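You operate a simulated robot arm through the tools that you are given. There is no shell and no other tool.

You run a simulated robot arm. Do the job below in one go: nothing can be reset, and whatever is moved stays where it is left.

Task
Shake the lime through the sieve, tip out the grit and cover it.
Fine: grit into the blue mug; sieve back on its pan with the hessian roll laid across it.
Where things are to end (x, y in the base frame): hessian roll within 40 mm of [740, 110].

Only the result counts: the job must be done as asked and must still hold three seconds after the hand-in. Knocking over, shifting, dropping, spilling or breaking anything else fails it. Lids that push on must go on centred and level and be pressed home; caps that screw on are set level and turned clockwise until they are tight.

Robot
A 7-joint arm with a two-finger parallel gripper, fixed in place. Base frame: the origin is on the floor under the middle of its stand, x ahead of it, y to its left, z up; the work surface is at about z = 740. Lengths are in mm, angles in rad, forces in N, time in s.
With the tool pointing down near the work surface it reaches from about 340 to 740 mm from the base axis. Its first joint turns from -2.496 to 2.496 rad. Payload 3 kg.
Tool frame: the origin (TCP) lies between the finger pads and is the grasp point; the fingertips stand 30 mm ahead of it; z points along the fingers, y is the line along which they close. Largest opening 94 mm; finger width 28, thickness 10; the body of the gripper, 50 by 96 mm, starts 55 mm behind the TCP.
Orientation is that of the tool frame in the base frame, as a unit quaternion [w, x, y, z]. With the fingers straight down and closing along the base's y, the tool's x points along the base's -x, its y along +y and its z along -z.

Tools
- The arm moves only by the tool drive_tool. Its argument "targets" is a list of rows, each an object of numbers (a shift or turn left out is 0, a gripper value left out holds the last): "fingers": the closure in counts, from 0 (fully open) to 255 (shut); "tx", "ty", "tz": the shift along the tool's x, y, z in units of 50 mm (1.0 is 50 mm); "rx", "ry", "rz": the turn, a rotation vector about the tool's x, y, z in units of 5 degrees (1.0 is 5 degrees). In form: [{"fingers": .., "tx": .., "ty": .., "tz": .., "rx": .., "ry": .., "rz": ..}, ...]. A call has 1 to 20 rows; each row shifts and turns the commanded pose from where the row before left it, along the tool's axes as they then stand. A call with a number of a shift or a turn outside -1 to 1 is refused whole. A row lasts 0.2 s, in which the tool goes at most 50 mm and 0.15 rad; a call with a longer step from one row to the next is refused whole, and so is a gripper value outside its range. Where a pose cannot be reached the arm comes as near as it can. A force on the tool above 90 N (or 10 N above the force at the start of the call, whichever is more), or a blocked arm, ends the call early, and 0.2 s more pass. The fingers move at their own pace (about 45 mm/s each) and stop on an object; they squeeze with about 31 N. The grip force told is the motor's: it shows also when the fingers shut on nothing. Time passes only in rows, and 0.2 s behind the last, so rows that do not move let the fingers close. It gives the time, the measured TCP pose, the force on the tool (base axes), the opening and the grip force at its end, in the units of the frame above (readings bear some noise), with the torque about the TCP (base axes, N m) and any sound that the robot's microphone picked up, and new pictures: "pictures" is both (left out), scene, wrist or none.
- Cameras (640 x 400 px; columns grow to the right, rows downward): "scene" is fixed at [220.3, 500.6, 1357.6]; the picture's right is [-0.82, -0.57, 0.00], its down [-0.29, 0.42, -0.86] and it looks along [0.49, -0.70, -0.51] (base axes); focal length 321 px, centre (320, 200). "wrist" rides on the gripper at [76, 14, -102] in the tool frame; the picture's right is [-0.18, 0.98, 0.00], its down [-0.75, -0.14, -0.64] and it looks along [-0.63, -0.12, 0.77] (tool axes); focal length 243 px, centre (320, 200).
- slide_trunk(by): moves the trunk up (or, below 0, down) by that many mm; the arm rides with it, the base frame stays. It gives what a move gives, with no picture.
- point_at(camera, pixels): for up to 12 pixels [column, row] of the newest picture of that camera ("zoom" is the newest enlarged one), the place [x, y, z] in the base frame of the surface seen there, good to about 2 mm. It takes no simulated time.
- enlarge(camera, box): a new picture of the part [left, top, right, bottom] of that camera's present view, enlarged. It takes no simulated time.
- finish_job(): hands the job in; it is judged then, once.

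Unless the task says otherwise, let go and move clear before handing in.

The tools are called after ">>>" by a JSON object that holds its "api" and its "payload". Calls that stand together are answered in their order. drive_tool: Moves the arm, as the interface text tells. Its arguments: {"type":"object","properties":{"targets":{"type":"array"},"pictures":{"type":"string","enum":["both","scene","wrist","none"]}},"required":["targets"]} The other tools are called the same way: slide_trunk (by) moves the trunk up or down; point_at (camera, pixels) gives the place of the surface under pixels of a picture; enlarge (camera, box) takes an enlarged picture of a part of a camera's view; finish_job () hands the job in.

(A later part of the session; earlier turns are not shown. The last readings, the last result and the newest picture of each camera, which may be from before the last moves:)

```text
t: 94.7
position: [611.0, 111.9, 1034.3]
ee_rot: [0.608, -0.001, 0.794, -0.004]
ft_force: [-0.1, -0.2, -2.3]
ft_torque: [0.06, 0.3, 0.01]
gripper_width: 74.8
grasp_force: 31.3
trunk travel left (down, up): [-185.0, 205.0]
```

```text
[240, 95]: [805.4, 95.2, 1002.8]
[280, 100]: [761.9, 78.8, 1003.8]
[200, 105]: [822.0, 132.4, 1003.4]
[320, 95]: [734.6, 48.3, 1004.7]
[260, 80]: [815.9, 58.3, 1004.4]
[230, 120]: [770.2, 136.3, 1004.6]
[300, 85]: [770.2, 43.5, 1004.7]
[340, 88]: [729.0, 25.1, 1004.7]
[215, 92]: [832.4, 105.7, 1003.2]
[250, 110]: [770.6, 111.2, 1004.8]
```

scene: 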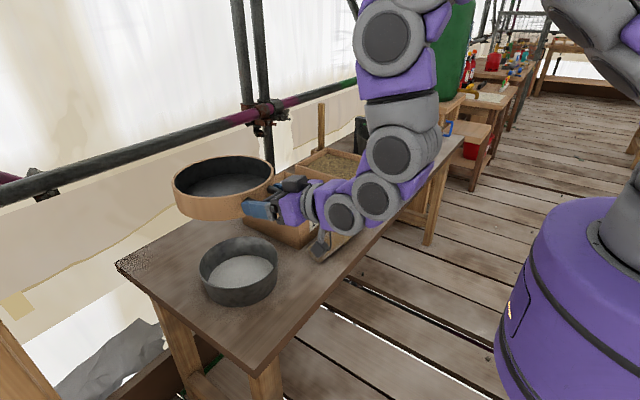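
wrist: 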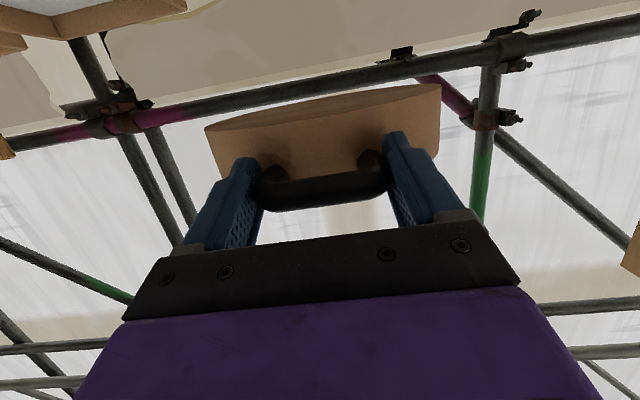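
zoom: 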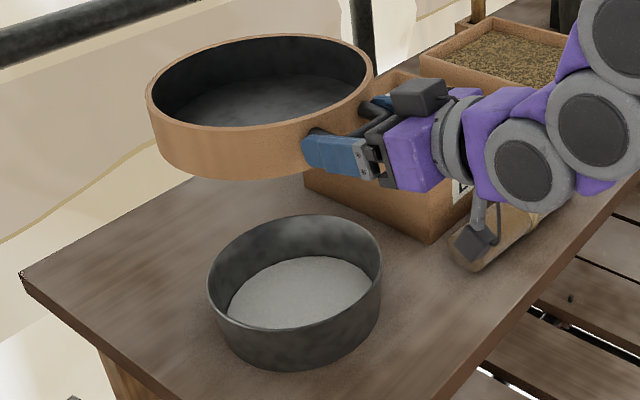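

The mesh is within 1° of level. I'll trim that and descend to about 20 mm above the pan.

>>> {"api": "drive_tool", "payload": {"targets": [{"ry": -0.2}, {"tx": 0.33, "tz": 0.089}, {"tx": 0.66, "tz": 0.178}, {"tx": 0.66, "tz": 0.178}, {"tx": 0.66, "tz": 0.178}, {"tx": 0.66, "tz": 0.178}, {"tx": 0.3, "tz": 0.081}, {}, {}]}}

>>> {"api": "enlarge", "payload": {"camera": "scene", "box": [180, 200, 310, 320]}}

>>> {"api": "point_at", "payload": {"camera": "zoom", "pixels": [[300, 130], [220, 180], [380, 130], [200, 150], [300, 95], [350, 180], [150, 165], [230, 218], [320, 207], [330, 42], [180, 260], [290, 285]]}}

```text
t: 96.7
position: [615.7, 109.8, 865.4]
ee_rot: [0.615, -0.002, 0.788, -0.003]
ft_force: [-0.2, -0.7, -2.9]
ft_torque: [-0.04, 0.29, 0.0]
gripper_width: 74.8
grasp_force: 31.0
trunk travel left (down, up): [-185.0, 205.0]
```

scene: 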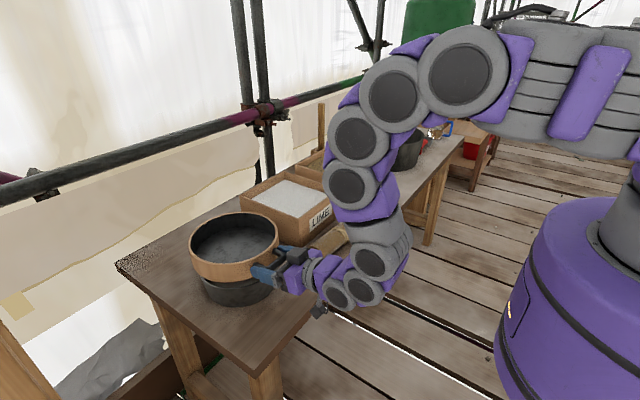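
wrist: 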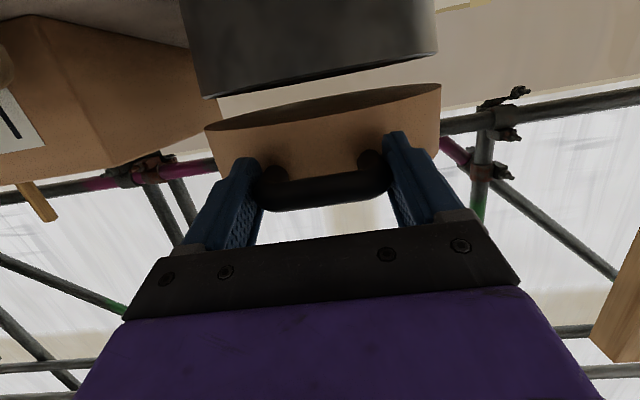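

```text
3.33 times, centred on (245, 260) of scene
```

zoom: 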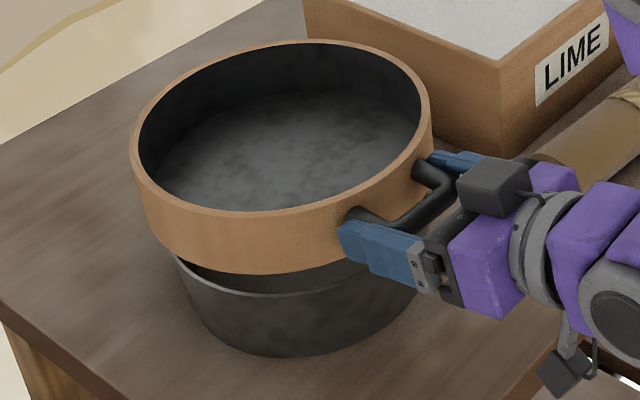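

```text
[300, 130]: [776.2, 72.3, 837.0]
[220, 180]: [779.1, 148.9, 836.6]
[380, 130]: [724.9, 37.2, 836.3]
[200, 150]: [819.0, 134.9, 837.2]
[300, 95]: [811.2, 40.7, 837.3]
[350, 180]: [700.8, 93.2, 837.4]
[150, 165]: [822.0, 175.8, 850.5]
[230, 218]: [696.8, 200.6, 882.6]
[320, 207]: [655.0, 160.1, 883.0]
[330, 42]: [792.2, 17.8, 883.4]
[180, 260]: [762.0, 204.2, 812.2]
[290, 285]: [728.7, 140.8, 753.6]
```

The mesh is level at 837, but the sieve centre has drifted to (744.7,109.3). I'll shift it −5 mm in x and +1 mm in y, then descend most of the way.

>>> {"api": "drive_tool", "payload": {"targets": [{"tx": 0.025, "tz": -0.1, "ty": 0.024}, {}, {"tx": 0.1, "tz": 0.025}, {"tx": 0.1, "tz": 0.025}, {"tx": 0.05, "tz": 0.0125}, {}, {}]}}

>>> {"api": "enlarge", "payload": {"camera": "scene", "box": [180, 200, 310, 320]}}

>>> {"api": "point_at", "payload": {"camera": "zoom", "pixels": [[300, 140], [220, 190], [380, 140], [200, 160], [350, 190], [230, 234], [320, 222], [325, 58], [150, 200], [255, 72], [410, 90], [425, 130]]}}

```text
t: 98.3
position: [608.5, 112.4, 852.9]
ee_rot: [0.615, -0.001, 0.788, -0.004]
ft_force: [-0.1, 0.7, -3.0]
ft_torque: [0.03, 0.3, 0.01]
gripper_width: 74.7
grasp_force: 30.9
trunk travel left (down, up): [-185.0, 205.0]
```

scene: 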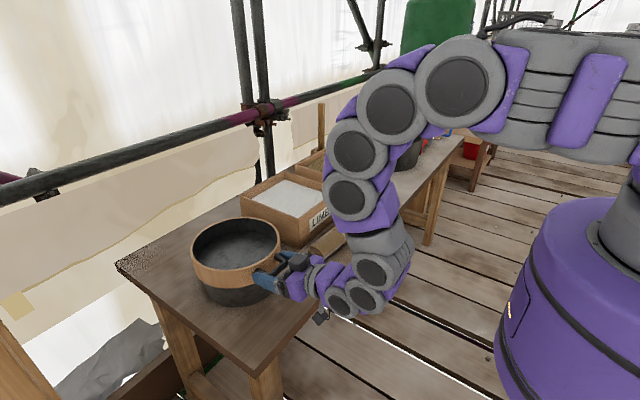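
wrist: 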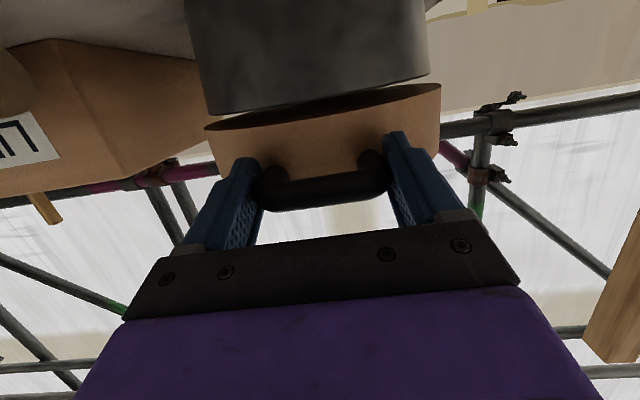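

```text
3.33 times, centred on (245, 260) of scene
```

zoom: 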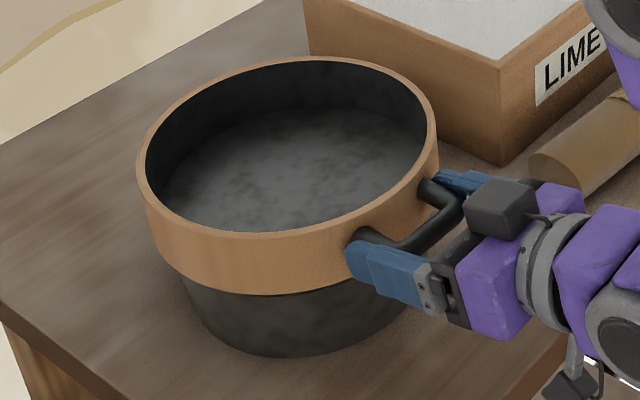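

```text
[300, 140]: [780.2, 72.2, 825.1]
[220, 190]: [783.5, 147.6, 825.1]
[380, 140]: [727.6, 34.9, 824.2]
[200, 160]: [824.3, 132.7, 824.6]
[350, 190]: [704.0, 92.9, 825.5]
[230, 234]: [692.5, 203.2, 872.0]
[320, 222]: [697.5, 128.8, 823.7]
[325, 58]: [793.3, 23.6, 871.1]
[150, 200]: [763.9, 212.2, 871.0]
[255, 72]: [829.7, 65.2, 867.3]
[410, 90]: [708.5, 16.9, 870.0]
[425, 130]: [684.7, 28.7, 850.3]
```

The sieve is now centred at (740.4,110.5) over the pan at (739.5,110.5), with about 8.5 mm to go. I'll make the final slow descent.

>>> {"api": "drive_tool", "payload": {"targets": [{"tx": 0.06, "tz": 0.015}, {"tx": 0.06, "tz": 0.015}, {"tx": 0.045, "tz": 0.011}, {}, {}]}}

>>> {"api": "enlarge", "payload": {"camera": "scene", "box": [180, 200, 310, 320]}}

>>> {"api": "point_at", "payload": {"camera": "zoom", "pixels": [[300, 150], [220, 200], [380, 150], [200, 170], [350, 195], [230, 244], [320, 232], [325, 66], [150, 210], [255, 80], [410, 98], [270, 140]]}}

```text
t: 99.5
position: [609.7, 112.2, 842.3]
ee_rot: [0.615, -0.002, 0.789, -0.003]
ft_force: [0.1, 0.7, -2.7]
ft_torque: [0.01, 0.26, 0.02]
gripper_width: 74.8
grasp_force: 31.1
trunk travel left (down, up): [-185.0, 205.0]
```

scene: 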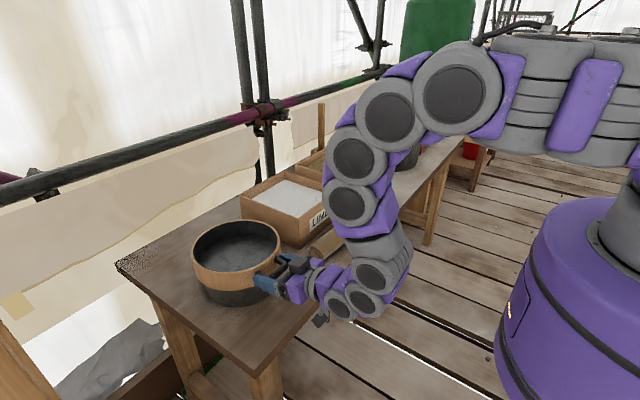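
wrist: 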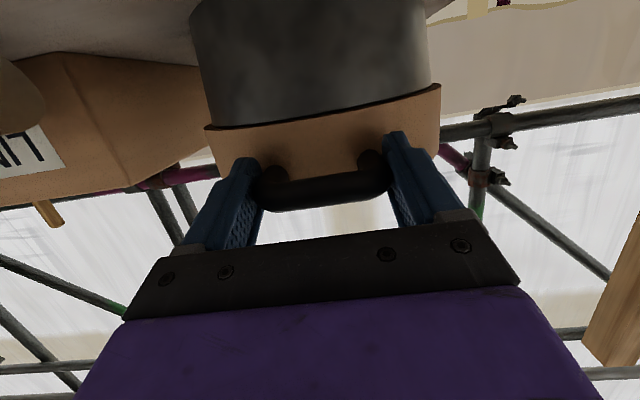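

```text
3.33 times, centred on (245, 260) of scene
```

zoom: 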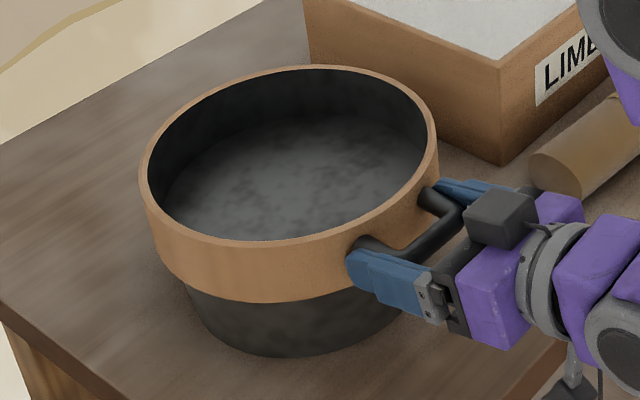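

```text
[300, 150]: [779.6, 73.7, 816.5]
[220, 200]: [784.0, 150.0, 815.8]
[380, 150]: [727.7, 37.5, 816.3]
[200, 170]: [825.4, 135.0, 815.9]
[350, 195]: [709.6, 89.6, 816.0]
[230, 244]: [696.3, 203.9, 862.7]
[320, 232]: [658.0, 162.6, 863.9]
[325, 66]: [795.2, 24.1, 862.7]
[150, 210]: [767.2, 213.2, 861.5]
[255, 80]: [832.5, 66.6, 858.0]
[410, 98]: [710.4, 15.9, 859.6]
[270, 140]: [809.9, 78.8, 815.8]
```

The rim is at 862.7, right at seat height and centred, though the tool still carries the weight. I'll lower 2 mm more to settle it.

>>> {"api": "drive_tool", "payload": {"targets": [{"tx": 0.02, "tz": 0.005}, {"tx": 0.02, "tz": 0.005}, {}, {}], "pictures": "none"}}

```text
t: 100.5
position: [609.5, 111.9, 842.1]
ee_rot: [0.616, -0.002, 0.788, -0.003]
ft_force: [4.0, -2.0, 8.5]
ft_torque: [-0.81, -0.56, 0.11]
gripper_width: 74.6
grasp_force: 30.7
trunk travel left (down, up): [-185.0, 205.0]
```

Contact is confirmed: the force changed to +8.5 N, so the sieve is seated. I'll relieve the press slightly and open the fingers.

>>> {"api": "drive_tool", "payload": {"targets": [{"tx": -0.018, "tz": -0.0045}, {}, {"fingers": 0}, {"fingers": 0}, {"fingers": 0}, {}]}}

>>> {"api": "enlarge", "payload": {"camera": "scene", "box": [180, 200, 310, 320]}}

>>> {"api": "point_at", "payload": {"camera": "zoom", "pixels": [[300, 150], [220, 200], [380, 150], [200, 170], [350, 195], [230, 244], [320, 232], [325, 66], [150, 210], [400, 240], [430, 215], [240, 330]]}}

```text
t: 101.9
position: [609.2, 111.8, 843.2]
ee_rot: [0.615, -0.002, 0.789, -0.003]
ft_force: [0.1, 0.3, -0.4]
ft_torque: [-0.02, 0.02, 0.02]
gripper_width: 94.0
grasp_force: 0.1
trunk travel left (down, up): [-185.0, 205.0]
```

scene: 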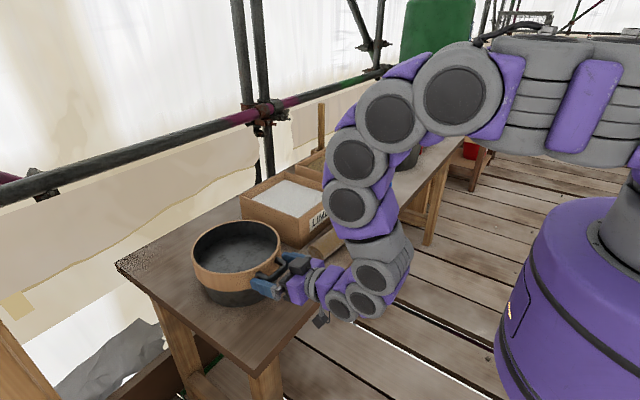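
wrist: 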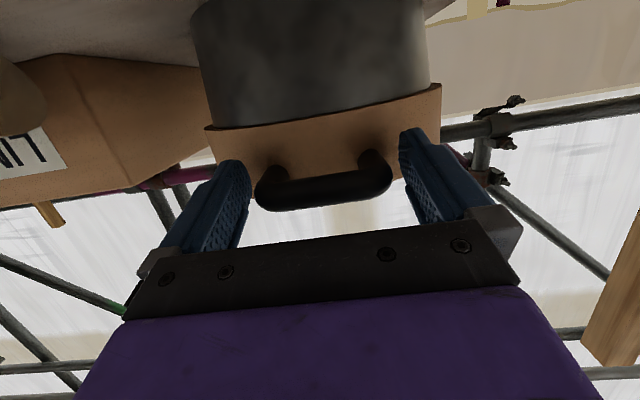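

```text
3.33 times, centred on (245, 260) of scene
```

zoom: 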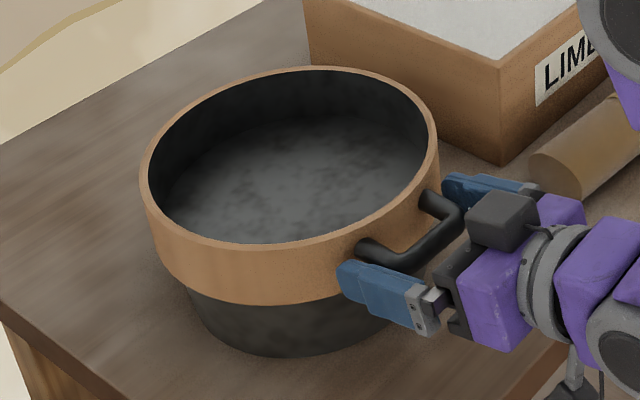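

```text
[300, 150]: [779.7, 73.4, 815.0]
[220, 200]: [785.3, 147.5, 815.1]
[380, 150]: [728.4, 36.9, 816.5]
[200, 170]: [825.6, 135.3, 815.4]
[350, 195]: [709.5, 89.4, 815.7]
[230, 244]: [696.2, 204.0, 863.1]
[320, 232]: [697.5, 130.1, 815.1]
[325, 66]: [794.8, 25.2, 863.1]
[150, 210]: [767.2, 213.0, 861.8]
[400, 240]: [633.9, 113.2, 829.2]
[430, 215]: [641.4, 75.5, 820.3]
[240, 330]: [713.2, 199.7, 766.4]
```

The sieve is seated level and concentric on its pan (rim at 863 all round). I'll rise straight up so the fingers clear the handle, then swing back to a vertical tool.

>>> {"api": "drive_tool", "payload": {"targets": [{"tx": -0.1, "tz": -0.025}, {"tx": -0.25, "tz": -0.0625}, {"tx": -0.5, "tz": -0.125}, {"tx": -0.7, "tz": -0.175}, {"tx": -0.7, "tz": -0.175}, {"tx": -0.7, "tz": -0.175}, {}]}}

>>> {"api": "enlarge", "payload": {"camera": "scene", "box": [180, 200, 310, 320]}}

```text
t: 103.5
position: [608.1, 112.6, 994.3]
ee_rot: [0.614, -0.003, 0.789, -0.003]
ft_force: [-0.7, 0.0, 0.4]
ft_torque: [0.01, 0.0, 0.03]
gripper_width: 93.9
grasp_force: 0.0
trunk travel left (down, up): [-185.0, 205.0]
```

scene: 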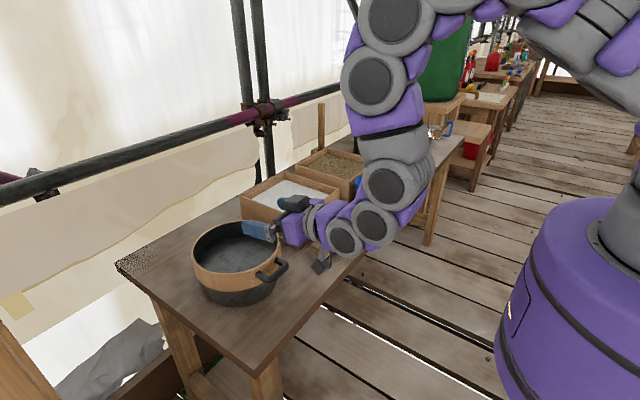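
wrist: 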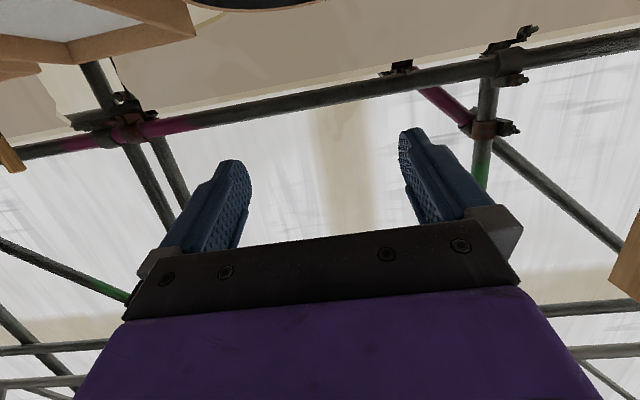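

```text
3.33 times, centred on (245, 260) of scene
```

zoom: 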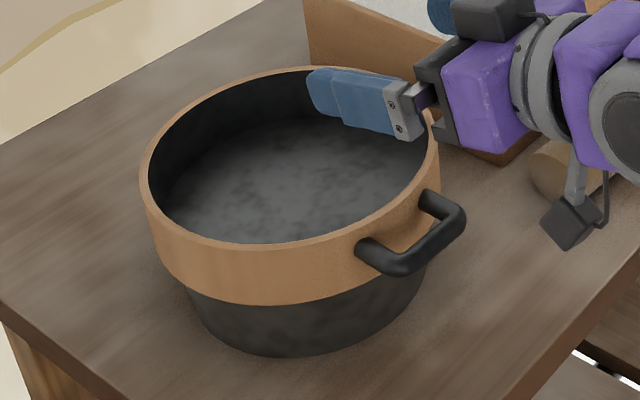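

The sieve stays put, empty and level, and the gripper is clear. I'll turn the tool vertical, move toward the hessian roll, and yaw it so the fingers close across the roll.

>>> {"api": "drive_tool", "payload": {"targets": [{"ry": 1}, {"ry": 1}, {"ry": 1}, {"ry": 1}, {"ry": 1}, {"ry": 1}, {"ry": 1}, {"ry": 1}, {"ry": 1}, {"ry": 1}, {"ry": 1}, {"ry": 1}, {"ry": 1}, {"ry": 1}, {"ry": 1}, {"ty": -0.5}, {"ty": -0.9}, {"ty": -0.9}, {"ty": -0.9}, {}], "pictures": "none"}}

>>> {"api": "drive_tool", "payload": {"targets": [{"ty": -0.9}, {"ty": -0.9}, {"ty": -0.5}, {"rz": -1}, {"rz": -1}, {"rz": -1}, {"rz": -1}, {"rz": -1}, {"rz": -1}, {"rz": -1}, {"rz": -1}, {"rz": -1}, {"rz": -1}, {"rz": -1}, {"rz": -1}, {"rz": -1}, {"rz": -1}, {"rz": -1}, {"rz": -1}, {}]}}

```text
t: 107.7
position: [605.7, -47.2, 991.9]
ee_rot: [0.008, 0.0, 1.0, -0.003]
ft_force: [-0.7, 0.2, 0.6]
ft_torque: [0.03, 0.01, 0.0]
gripper_width: 94.1
grasp_force: 0.0
trunk travel left (down, up): [-185.0, 205.0]
```

```text
t: 111.9
position: [607.3, -164.8, 995.0]
ee_rot: [0.004, -0.643, 0.766, -0.007]
ft_force: [-0.1, -0.6, -0.3]
ft_torque: [0.04, -0.04, -0.02]
gripper_width: 94.1
grasp_force: 0.2
trunk travel left (down, up): [-185.0, 205.0]
```

scene: 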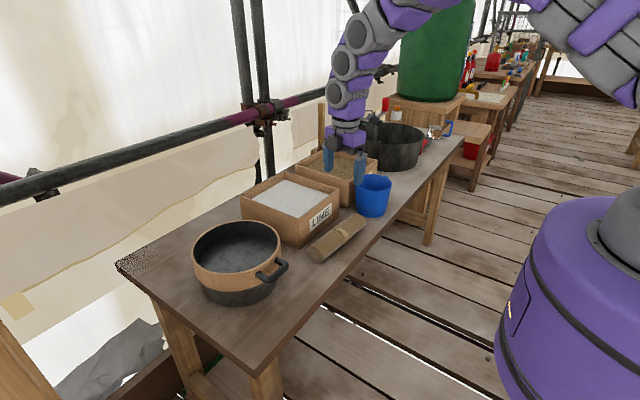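
wrist: 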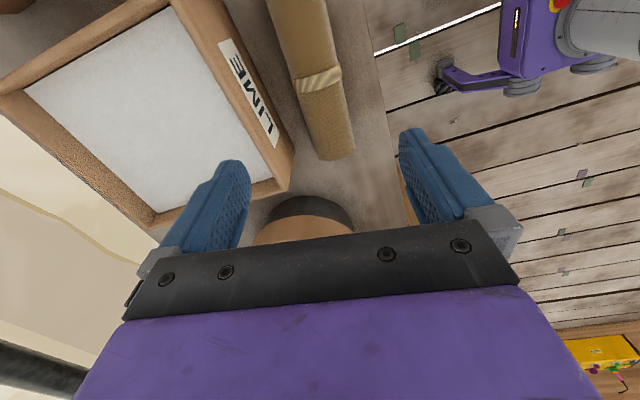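

The tool is vertical above the roll, with the fingers nearly perpendicular to it. I'll measure the roll's axis, ends and height.

>>> {"api": "enlarge", "payload": {"camera": "scene", "box": [295, 200, 375, 270]}}

>>> {"api": "point_at", "payload": {"camera": "zoom", "pixels": [[95, 275], [130, 300], [125, 340], [180, 250], [250, 215], [330, 165], [420, 105], [490, 95], [525, 130], [505, 150], [370, 225], [255, 300]]}}

>>> {"api": "point_at", "payload": {"camera": "wrist", "pixels": [[330, 155], [335, 130], [325, 100], [318, 80], [310, 50], [300, 10], [350, 140], [310, 130], [345, 100], [300, 95], [285, 30], [320, 30]]}}

```text
5.71 times, centred on (335, 235) of scene
```

zoom: 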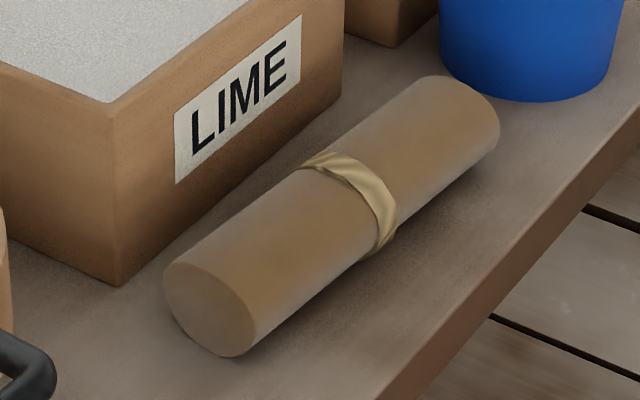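

```text
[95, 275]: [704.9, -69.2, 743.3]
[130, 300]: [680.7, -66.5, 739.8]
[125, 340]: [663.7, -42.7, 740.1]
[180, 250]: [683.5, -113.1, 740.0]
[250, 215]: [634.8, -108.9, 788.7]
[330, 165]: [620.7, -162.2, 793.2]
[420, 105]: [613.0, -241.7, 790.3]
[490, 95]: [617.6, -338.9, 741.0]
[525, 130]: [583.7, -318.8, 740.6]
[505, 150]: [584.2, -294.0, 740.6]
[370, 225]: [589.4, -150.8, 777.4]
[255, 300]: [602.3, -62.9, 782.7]
```

```text
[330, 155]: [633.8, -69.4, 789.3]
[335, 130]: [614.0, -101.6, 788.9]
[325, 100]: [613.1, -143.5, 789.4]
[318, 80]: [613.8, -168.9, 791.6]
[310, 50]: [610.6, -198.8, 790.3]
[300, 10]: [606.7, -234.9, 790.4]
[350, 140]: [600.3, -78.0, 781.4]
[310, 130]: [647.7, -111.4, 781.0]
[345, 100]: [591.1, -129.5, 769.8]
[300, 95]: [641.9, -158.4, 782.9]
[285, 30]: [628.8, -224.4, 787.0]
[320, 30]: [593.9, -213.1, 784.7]
```

I'll pick the end faces and flanks more closely to get the roll's exact centre and length.

>>> {"api": "point_at", "payload": {"camera": "zoom", "pixels": [[185, 300], [210, 310], [235, 335], [200, 275], [172, 280], [245, 340], [430, 80], [450, 80], [470, 85], [490, 110], [497, 135], [480, 150]]}}

>>> {"api": "enlarge", "payload": {"camera": "wrist", "box": [240, 0, 400, 180]}}

```text
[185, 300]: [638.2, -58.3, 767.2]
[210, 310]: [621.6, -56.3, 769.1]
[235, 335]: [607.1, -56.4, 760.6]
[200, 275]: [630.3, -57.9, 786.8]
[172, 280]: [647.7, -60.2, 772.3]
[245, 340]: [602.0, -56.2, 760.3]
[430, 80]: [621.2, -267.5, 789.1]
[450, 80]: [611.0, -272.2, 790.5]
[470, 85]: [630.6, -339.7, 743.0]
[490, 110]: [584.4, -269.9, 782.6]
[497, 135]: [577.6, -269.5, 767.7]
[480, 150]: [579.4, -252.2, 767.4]
```

```text
2.22 times, centred on (320, 90) of wrist
```

zoom: 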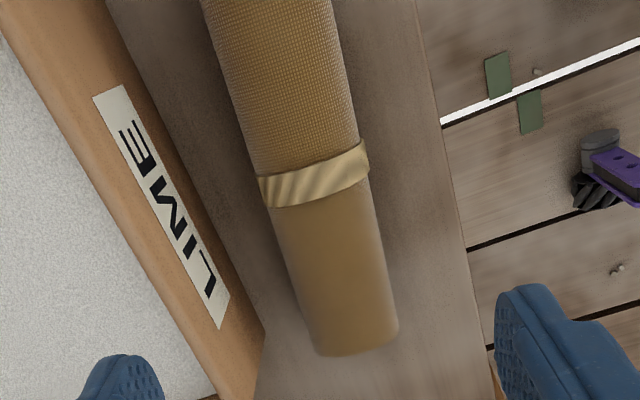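

The roll is centred at about (613,−164), about 215 mm long and 51 mm thick, with its axis turned 6° from y. I'll align to it, pre-close a little, and lower the trunk for better low reach.

>>> {"api": "drive_tool", "payload": {"targets": [{"rz": -0.74, "fingers": 43}, {"tx": -0.028, "ty": -0.111}, {}], "pictures": "none"}}

>>> {"api": "slide_trunk", "payload": {"by": -80}}

>>> {"api": "drive_tool", "payload": {"targets": [{"tz": 0.4}, {"tz": 0.4}, {}]}}

>>> {"api": "enlarge", "payload": {"camera": "scene", "box": [285, 170, 385, 270]}}

```text
t: 112.7
position: [614.1, -163.2, 995.4]
ee_rot: [0.004, -0.667, 0.745, -0.009]
ft_force: [0.4, 0.5, -0.8]
ft_torque: [0.02, 0.01, -0.01]
gripper_width: 77.9
grasp_force: 0.1
trunk travel left (down, up): [-185.0, 205.0]
```

```text
t: 113.9
position: [613.9, -163.1, 916.8]
ee_rot: [0.005, -0.667, 0.745, -0.008]
ft_force: [-0.2, -1.2, 0.0]
ft_torque: [0.03, -0.01, 0.02]
gripper_width: 78.0
grasp_force: 0.1
trunk travel left (down, up): [-105.0, 285.0]
```

```text
t: 114.7
position: [614.7, -163.7, 876.1]
ee_rot: [0.004, -0.667, 0.745, -0.008]
ft_force: [-1.2, 0.7, 0.6]
ft_torque: [-0.01, -0.01, 0.03]
gripper_width: 78.2
grasp_force: 0.0
trunk travel left (down, up): [-105.0, 285.0]
```

scene: 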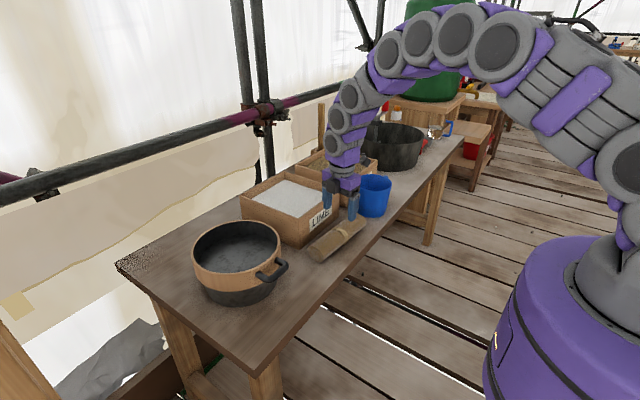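
wrist: 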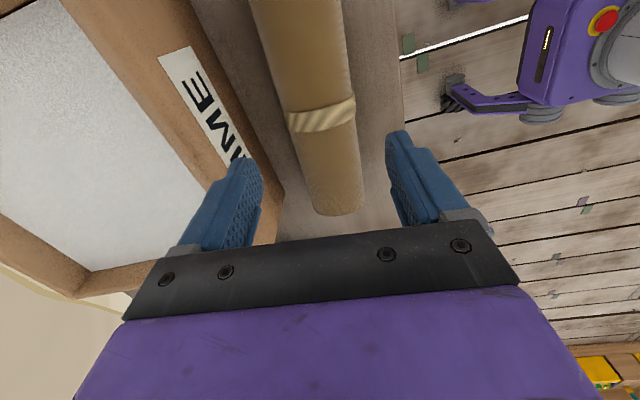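

```text
4.00 times, centred on (335, 220) of scene
```

zoom: 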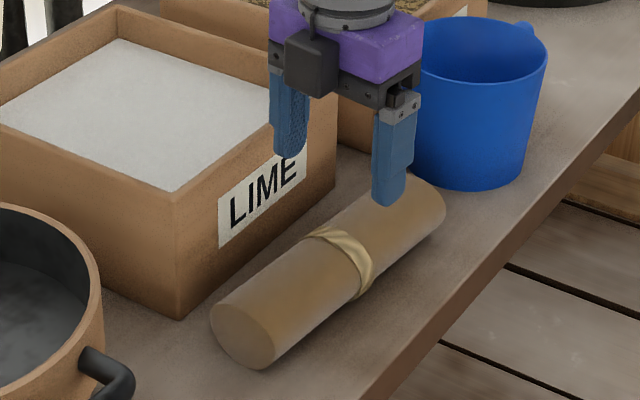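

The tie at (320,115) in the wrist view is exactly at the predicted grasp point, so the tool is centred over the roll. I'll descend to z≈776, with the tips 6 mm above the table.

>>> {"api": "drive_tool", "payload": {"targets": [{"tz": 0.4}, {"tz": 0.5}, {"tz": 0.5}, {"tz": 0.35}, {"tz": 0.2}, {"tz": 0.05}, {}]}}

>>> {"api": "enlarge", "payload": {"camera": "scene", "box": [285, 170, 385, 270]}}

```text
t: 116.3
position: [616.7, -165.2, 776.4]
ee_rot: [0.004, -0.667, 0.745, -0.007]
ft_force: [-0.3, 0.7, 0.2]
ft_torque: [-0.01, -0.02, 0.03]
gripper_width: 78.1
grasp_force: 0.0
trunk travel left (down, up): [-105.0, 285.0]
```

scene: 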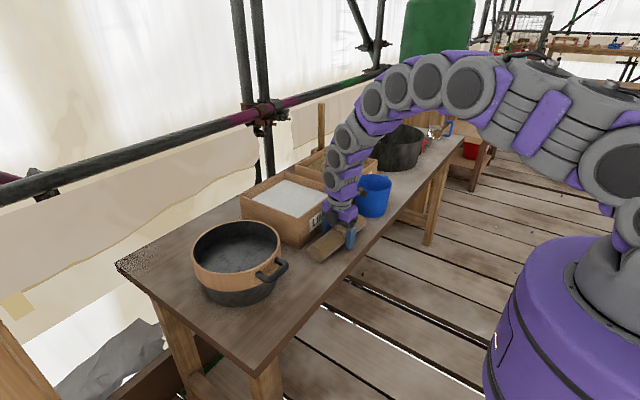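
wrist: 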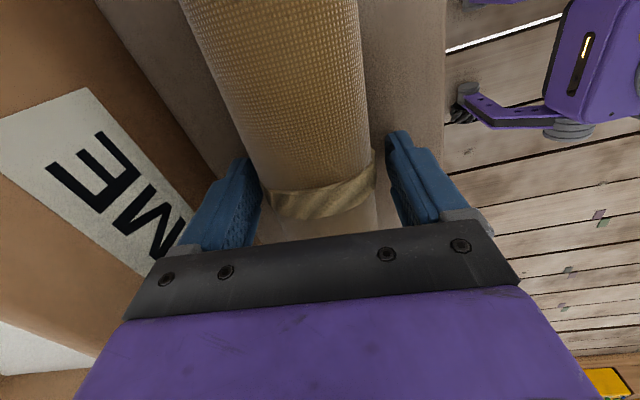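

```text
4.00 times, centred on (335, 220) of scene
```

zoom: 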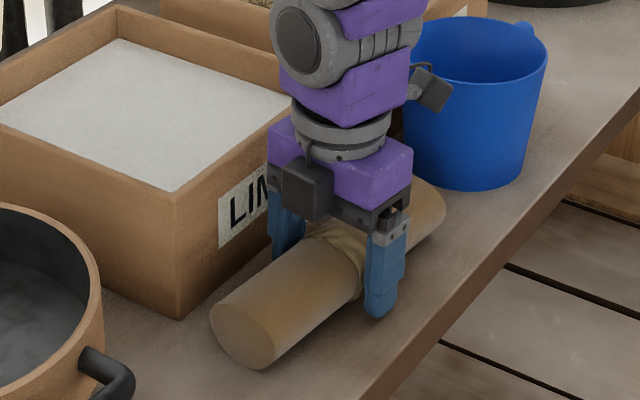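

The roll lies between the fingers, clear of the table. I'll close and grip it.

>>> {"api": "drive_tool", "payload": {"targets": [{"fingers": 255}, {"fingers": 255}, {"fingers": 255}, {"fingers": 255}, {"fingers": 255}], "pictures": "wrist"}}

>>> {"api": "drive_tool", "payload": {"targets": [{"tz": -0.1}, {"tz": -0.2}, {"tz": -0.3}, {}, {}]}}

>>> {"api": "enlarge", "payload": {"camera": "scene", "box": [285, 170, 385, 270]}}

```text
t: 117.5
position: [615.0, -165.3, 776.2]
ee_rot: [0.004, -0.667, 0.745, -0.007]
ft_force: [-0.3, -0.3, 2.3]
ft_torque: [-0.07, 0.11, 0.26]
gripper_width: 60.5
grasp_force: 31.2
trunk travel left (down, up): [-105.0, 285.0]
```

wrist: 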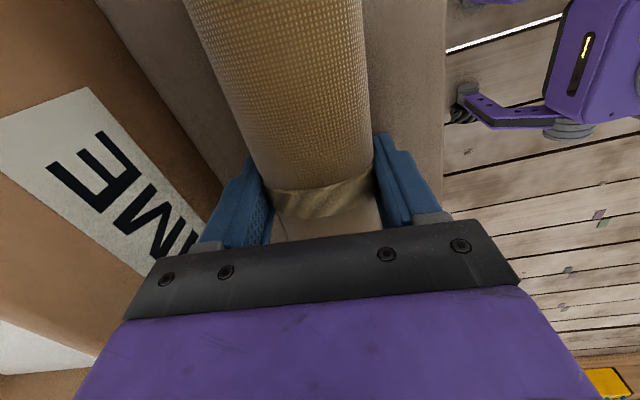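

```text
t: 118.7
position: [616.1, -164.9, 805.9]
ee_rot: [0.005, -0.667, 0.745, -0.008]
ft_force: [-0.5, -0.4, -3.8]
ft_torque: [0.0, 0.02, 0.0]
gripper_width: 60.2
grasp_force: 30.9
trunk travel left (down, up): [-105.0, 285.0]
```

scene: 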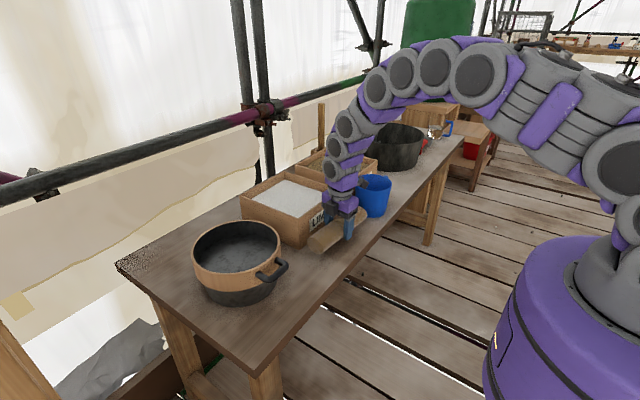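
wrist: 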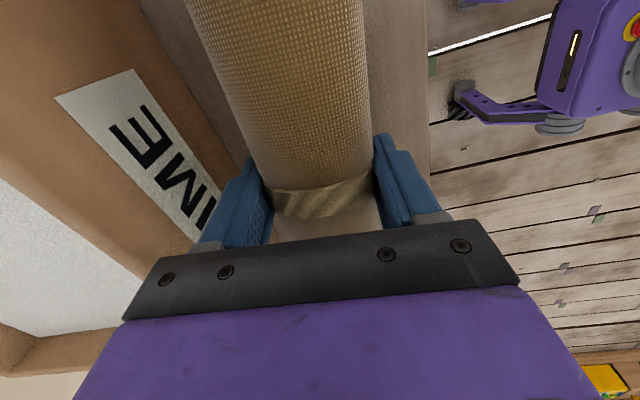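

```text
4.00 times, centred on (335, 220) of scene
```

zoom: 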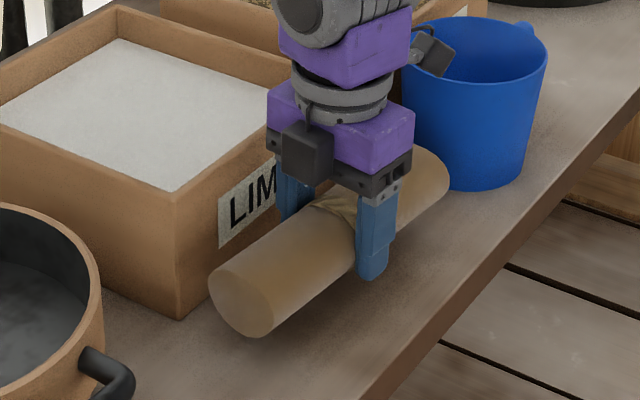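

The roll is held level and lifted (3.8 N). I'll raise it above the box tops and carry it over the sieve.

>>> {"api": "drive_tool", "payload": {"targets": [{"tz": -0.4}, {"tz": -0.7}, {"tz": -0.7}, {"tz": -0.7}, {"tz": -0.5}, {"tz": -0.1}, {"tx": -0.36, "ty": -0.114}, {"tx": -0.718, "ty": -0.228}, {"tx": -0.718, "ty": -0.228}, {"tx": -0.718, "ty": -0.228}, {"tx": -0.718, "ty": -0.228}, {"tx": -0.718, "ty": -0.228}, {"tx": -0.718, "ty": -0.228}, {"tx": -0.718, "ty": -0.228}, {"tx": -0.36, "ty": -0.114}, {}, {}]}}

>>> {"api": "enlarge", "payload": {"camera": "scene", "box": [170, 170, 330, 320]}}

```text
t: 122.3
position: [736.2, 112.1, 958.6]
ee_rot: [0.003, -0.667, 0.745, -0.008]
ft_force: [0.2, 0.5, -3.7]
ft_torque: [0.02, -0.01, 0.0]
gripper_width: 60.4
grasp_force: 30.9
trunk travel left (down, up): [-105.0, 285.0]
```

scene: 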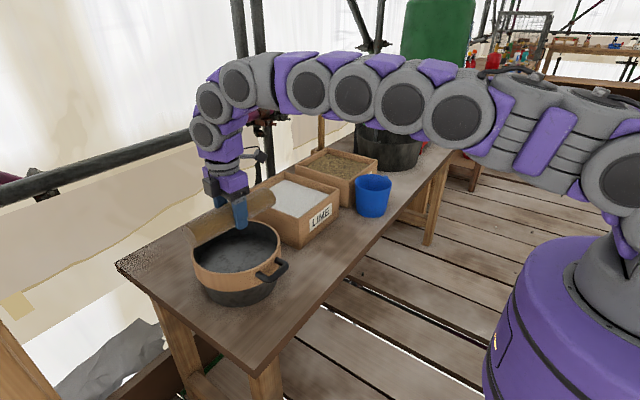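
wrist: 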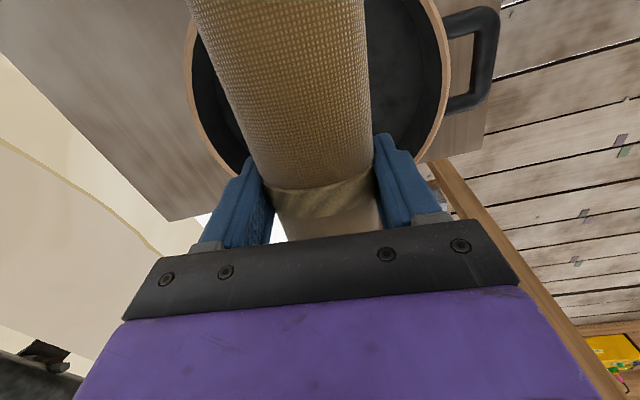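

```text
2.67 times, centred on (250, 245) of scene
```

zoom: 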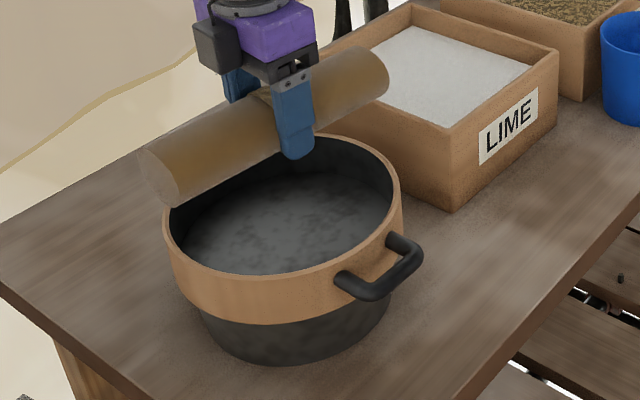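

The roll hovers over the sieve at (736,112,959). I'll measure its ends and the sieve rim to centre it exactly.

>>> {"api": "point_at", "payload": {"camera": "zoom", "pixels": [[155, 175], [150, 165], [165, 185], [170, 195], [180, 150], [220, 120], [345, 70], [365, 60], [380, 65], [385, 80], [370, 95], [330, 110]]}}

>>> {"api": "point_at", "payload": {"camera": "zoom", "pixels": [[168, 230], [180, 255], [210, 270], [250, 274], [300, 268], [350, 245], [385, 215], [397, 185], [385, 160], [350, 142], [240, 230], [300, 220]]}}

```text
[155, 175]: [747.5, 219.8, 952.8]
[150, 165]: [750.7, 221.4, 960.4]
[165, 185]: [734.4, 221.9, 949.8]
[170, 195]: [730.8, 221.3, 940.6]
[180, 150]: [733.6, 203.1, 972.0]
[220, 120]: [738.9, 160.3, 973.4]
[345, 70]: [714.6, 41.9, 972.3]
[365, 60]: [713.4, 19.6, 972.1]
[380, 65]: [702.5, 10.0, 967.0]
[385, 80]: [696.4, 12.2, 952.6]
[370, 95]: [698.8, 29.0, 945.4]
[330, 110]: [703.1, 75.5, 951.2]
```

```text
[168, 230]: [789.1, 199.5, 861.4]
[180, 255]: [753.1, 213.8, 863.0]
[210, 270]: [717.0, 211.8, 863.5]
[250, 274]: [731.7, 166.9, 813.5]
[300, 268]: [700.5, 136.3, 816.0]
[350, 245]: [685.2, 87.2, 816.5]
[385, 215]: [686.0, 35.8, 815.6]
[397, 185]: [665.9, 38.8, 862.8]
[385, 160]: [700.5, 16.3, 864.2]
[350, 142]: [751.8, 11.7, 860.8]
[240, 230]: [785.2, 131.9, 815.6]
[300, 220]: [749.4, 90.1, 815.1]
```

The roll is level (top at 972–973) and centred at about (733.5,114), while the sieve centre is (740,110). I'll shift it (+5.5,−4) and descend to just above the rim.

>>> {"api": "drive_tool", "payload": {"targets": [{"tx": 0.068, "ty": -0.118}, {}, {"tz": 0.3}, {"tz": 0.4}, {"tz": 0.3}, {}, {}]}}

>>> {"api": "enlarge", "payload": {"camera": "scene", "box": [170, 180, 320, 310]}}

>>> {"api": "point_at", "payload": {"camera": "zoom", "pixels": [[180, 220], [175, 205], [190, 235], [200, 190], [240, 165], [370, 115], [400, 100], [415, 105], [420, 120], [405, 140], [360, 150], [210, 255]]}}

```text
t: 123.9
position: [744.0, 109.4, 911.7]
ee_rot: [0.003, -0.667, 0.745, -0.008]
ft_force: [-0.3, -0.1, -3.2]
ft_torque: [0.0, -0.03, -0.01]
gripper_width: 60.2
grasp_force: 31.2
trunk travel left (down, up): [-105.0, 285.0]
```

scene: 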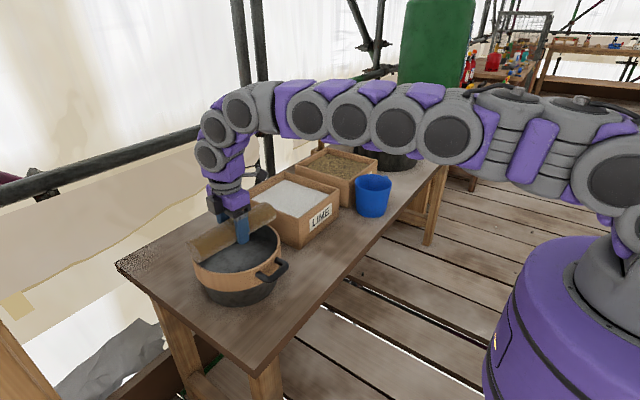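
wrist: 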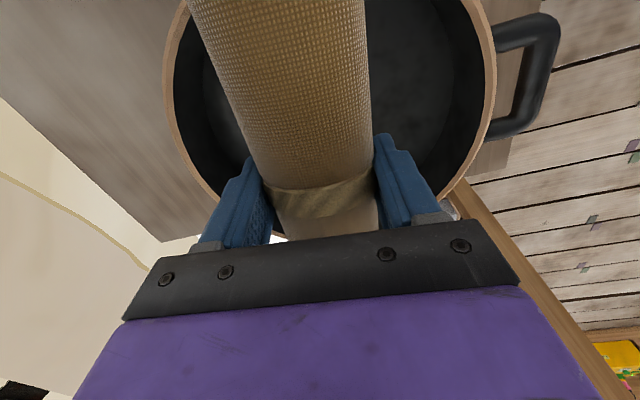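

```text
3.08 times, centred on (245, 245) of scene
```

zoom: 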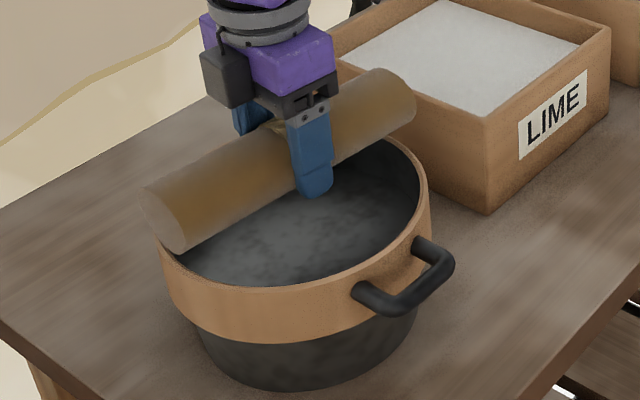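

```text
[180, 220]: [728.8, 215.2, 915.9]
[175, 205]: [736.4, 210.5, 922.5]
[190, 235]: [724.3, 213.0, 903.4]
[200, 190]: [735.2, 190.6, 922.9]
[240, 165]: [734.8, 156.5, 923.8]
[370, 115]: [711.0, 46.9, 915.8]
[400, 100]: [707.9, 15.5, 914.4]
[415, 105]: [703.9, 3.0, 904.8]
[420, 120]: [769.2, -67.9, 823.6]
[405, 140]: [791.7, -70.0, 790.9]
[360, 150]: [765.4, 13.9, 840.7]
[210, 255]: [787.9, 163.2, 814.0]
```

The roll is centred at about (741,111) with its underside about 10 mm above the rim. I'll lower it in small steps, watching the force.

>>> {"api": "drive_tool", "payload": {"targets": [{"tz": 0.08}, {"tz": 0.06}, {"tz": 0.03}, {}, {}], "pictures": "none"}}

```text
t: 125.1
position: [744.9, 108.2, 902.1]
ee_rot: [0.003, -0.667, 0.745, -0.007]
ft_force: [0.0, -0.3, -2.9]
ft_torque: [0.01, -0.01, -0.01]
gripper_width: 60.2
grasp_force: 31.3
trunk travel left (down, up): [-105.0, 285.0]
```

>>> {"api": "drive_tool", "payload": {"targets": [{"tz": 0.03}, {}, {}]}}

>>> {"api": "enlarge", "payload": {"camera": "scene", "box": [170, 180, 320, 310]}}

>>> {"api": "point_at", "payload": {"camera": "zoom", "pixels": [[180, 230], [190, 245], [200, 200], [240, 175], [370, 125], [400, 108], [412, 112], [165, 265], [230, 288], [300, 282], [400, 230], [425, 180]]}}

```text
t: 125.9
position: [744.0, 108.9, 901.1]
ee_rot: [0.003, -0.667, 0.745, -0.009]
ft_force: [0.3, 0.0, -2.9]
ft_torque: [-0.01, -0.01, -0.05]
gripper_width: 60.4
grasp_force: 31.0
trunk travel left (down, up): [-105.0, 285.0]
```

scene: 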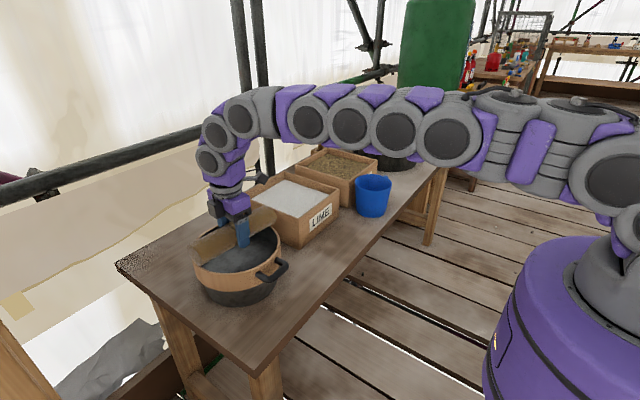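
wrist: 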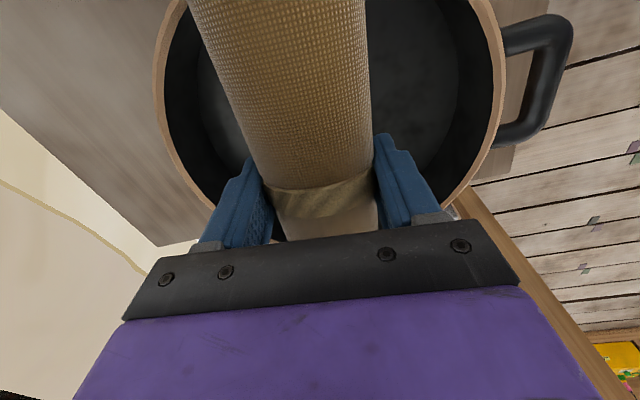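

```text
3.08 times, centred on (245, 245) of scene
```

zoom: 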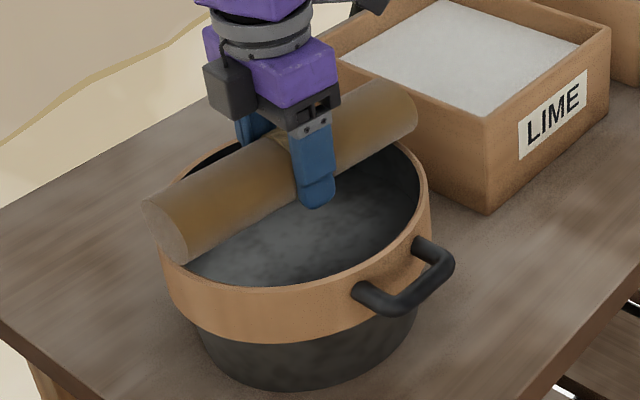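

```text
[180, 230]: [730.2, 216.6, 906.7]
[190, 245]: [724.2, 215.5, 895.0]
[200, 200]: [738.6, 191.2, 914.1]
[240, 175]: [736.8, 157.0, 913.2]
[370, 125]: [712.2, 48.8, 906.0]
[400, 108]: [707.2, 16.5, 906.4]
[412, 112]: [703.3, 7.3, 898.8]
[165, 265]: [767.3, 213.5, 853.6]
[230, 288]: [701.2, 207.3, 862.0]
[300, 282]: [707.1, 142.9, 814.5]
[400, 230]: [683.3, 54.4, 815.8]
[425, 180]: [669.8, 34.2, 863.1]
```

The roll's underside is within 1 mm of the rim, and both ends overhang it slightly (y≈216 and ≈3, with the rim at 214 and 6). I'll take tiny steps to touch down.

>>> {"api": "drive_tool", "payload": {"targets": [{"tz": 0.02}, {}, {}], "pictures": "none"}}

```text
t: 126.7
position: [742.6, 108.7, 901.6]
ee_rot: [0.004, -0.667, 0.745, -0.008]
ft_force: [-0.9, -0.7, -2.8]
ft_torque: [0.01, -0.01, -0.01]
gripper_width: 60.5
grasp_force: 30.7
trunk travel left (down, up): [-105.0, 285.0]
```

>>> {"api": "drive_tool", "payload": {"targets": [{"tz": 0.02}, {}, {}], "pictures": "none"}}

```text
t: 127.5
position: [743.3, 109.2, 899.9]
ee_rot: [0.003, -0.667, 0.745, -0.007]
ft_force: [1.0, -0.2, -3.2]
ft_torque: [-0.01, 0.04, 0.01]
gripper_width: 60.3
grasp_force: 31.0
trunk travel left (down, up): [-105.0, 285.0]
```

No contact yet (−3.2 N), so I'll continue with 1 mm steps.

>>> {"api": "drive_tool", "payload": {"targets": [{"tz": 0.02}, {}, {}], "pictures": "none"}}

>>> {"api": "drive_tool", "payload": {"targets": [{"tz": 0.02}, {}, {}]}}

>>> {"api": "enlarge", "payload": {"camera": "scene", "box": [190, 220, 260, 285]}}

```text
t: 128.3
position: [742.8, 109.3, 899.2]
ee_rot: [0.003, -0.667, 0.745, -0.007]
ft_force: [-0.3, 0.6, -3.1]
ft_torque: [-0.01, -0.02, 0.02]
gripper_width: 60.3
grasp_force: 31.4
trunk travel left (down, up): [-105.0, 285.0]
```

```text
t: 129.1
position: [742.8, 108.8, 897.4]
ee_rot: [0.004, -0.667, 0.745, -0.007]
ft_force: [-0.8, 0.0, -2.5]
ft_torque: [0.07, -0.05, -0.03]
gripper_width: 60.0
grasp_force: 31.1
trunk travel left (down, up): [-105.0, 285.0]
```

scene: 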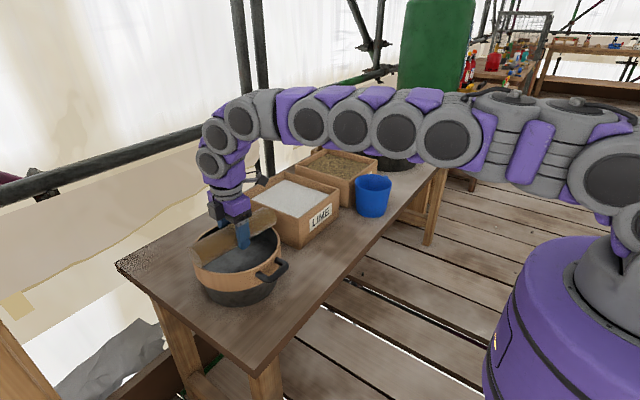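
wrist: 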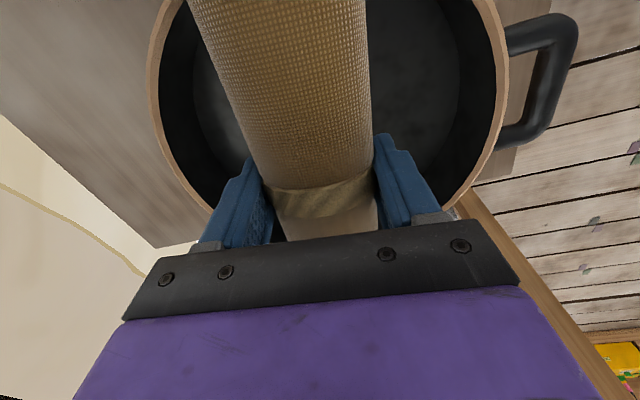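

```text
6.15 times, centred on (225, 252) of scene
```

zoom: 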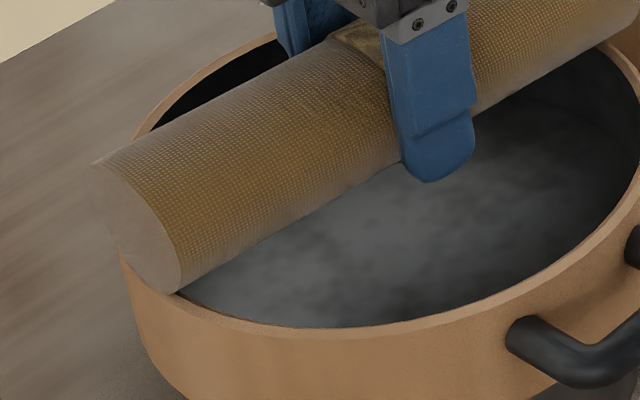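

The near end now meets the rim at zoom (175,290), and the force has begun to change (−2.5 N, 0.07 Nm). I'll take another millimetre or two to settle it fully.

>>> {"api": "drive_tool", "payload": {"targets": [{"tz": 0.02}, {}, {}], "pictures": "none"}}

```text
t: 129.9
position: [743.2, 108.9, 897.3]
ee_rot: [0.004, -0.667, 0.745, -0.008]
ft_force: [-1.1, 0.3, 3.0]
ft_torque: [0.43, 0.21, 0.06]
gripper_width: 60.3
grasp_force: 30.9
trunk travel left (down, up): [-105.0, 285.0]
```

Contact is firm on the +y end (force +3 N, 0.43 Nm about x). I'll check the far end's height and overlap with the rim before releasing.

>>> {"api": "enlarge", "payload": {"camera": "scene", "box": [240, 190, 300, 260]}}

>>> {"api": "point_at", "payload": {"camera": "zoom", "pixels": [[180, 125], [200, 115], [215, 120], [225, 135], [230, 150], [220, 165], [200, 180], [180, 190], [250, 180], [270, 200], [160, 135], [230, 165]]}}

>>> {"api": "enlarge", "payload": {"camera": "wrist", "box": [130, 0, 530, 200]}}

```text
5.71 times, centred on (270, 225) of scene
```

zoom: 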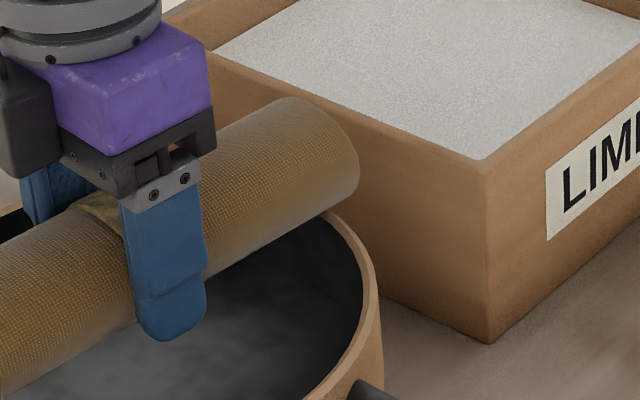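

```text
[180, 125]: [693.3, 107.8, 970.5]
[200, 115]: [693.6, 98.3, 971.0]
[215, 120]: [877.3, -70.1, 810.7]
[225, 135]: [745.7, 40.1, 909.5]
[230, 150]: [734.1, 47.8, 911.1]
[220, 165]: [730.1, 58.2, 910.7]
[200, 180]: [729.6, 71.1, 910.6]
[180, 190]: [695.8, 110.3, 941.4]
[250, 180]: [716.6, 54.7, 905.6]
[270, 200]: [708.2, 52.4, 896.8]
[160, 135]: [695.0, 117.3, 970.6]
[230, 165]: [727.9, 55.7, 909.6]
```

```text
1.60 times, centred on (330, 100) of wrist
```

zoom: 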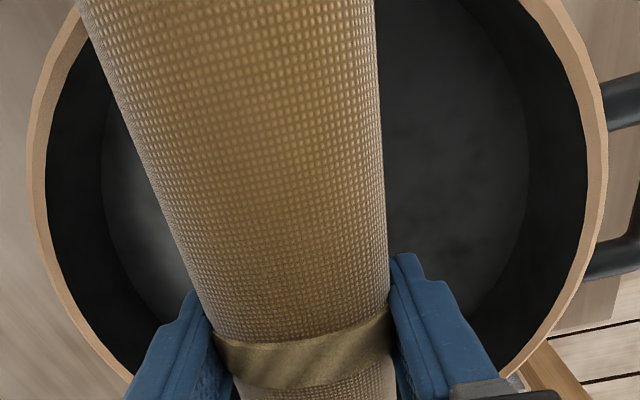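

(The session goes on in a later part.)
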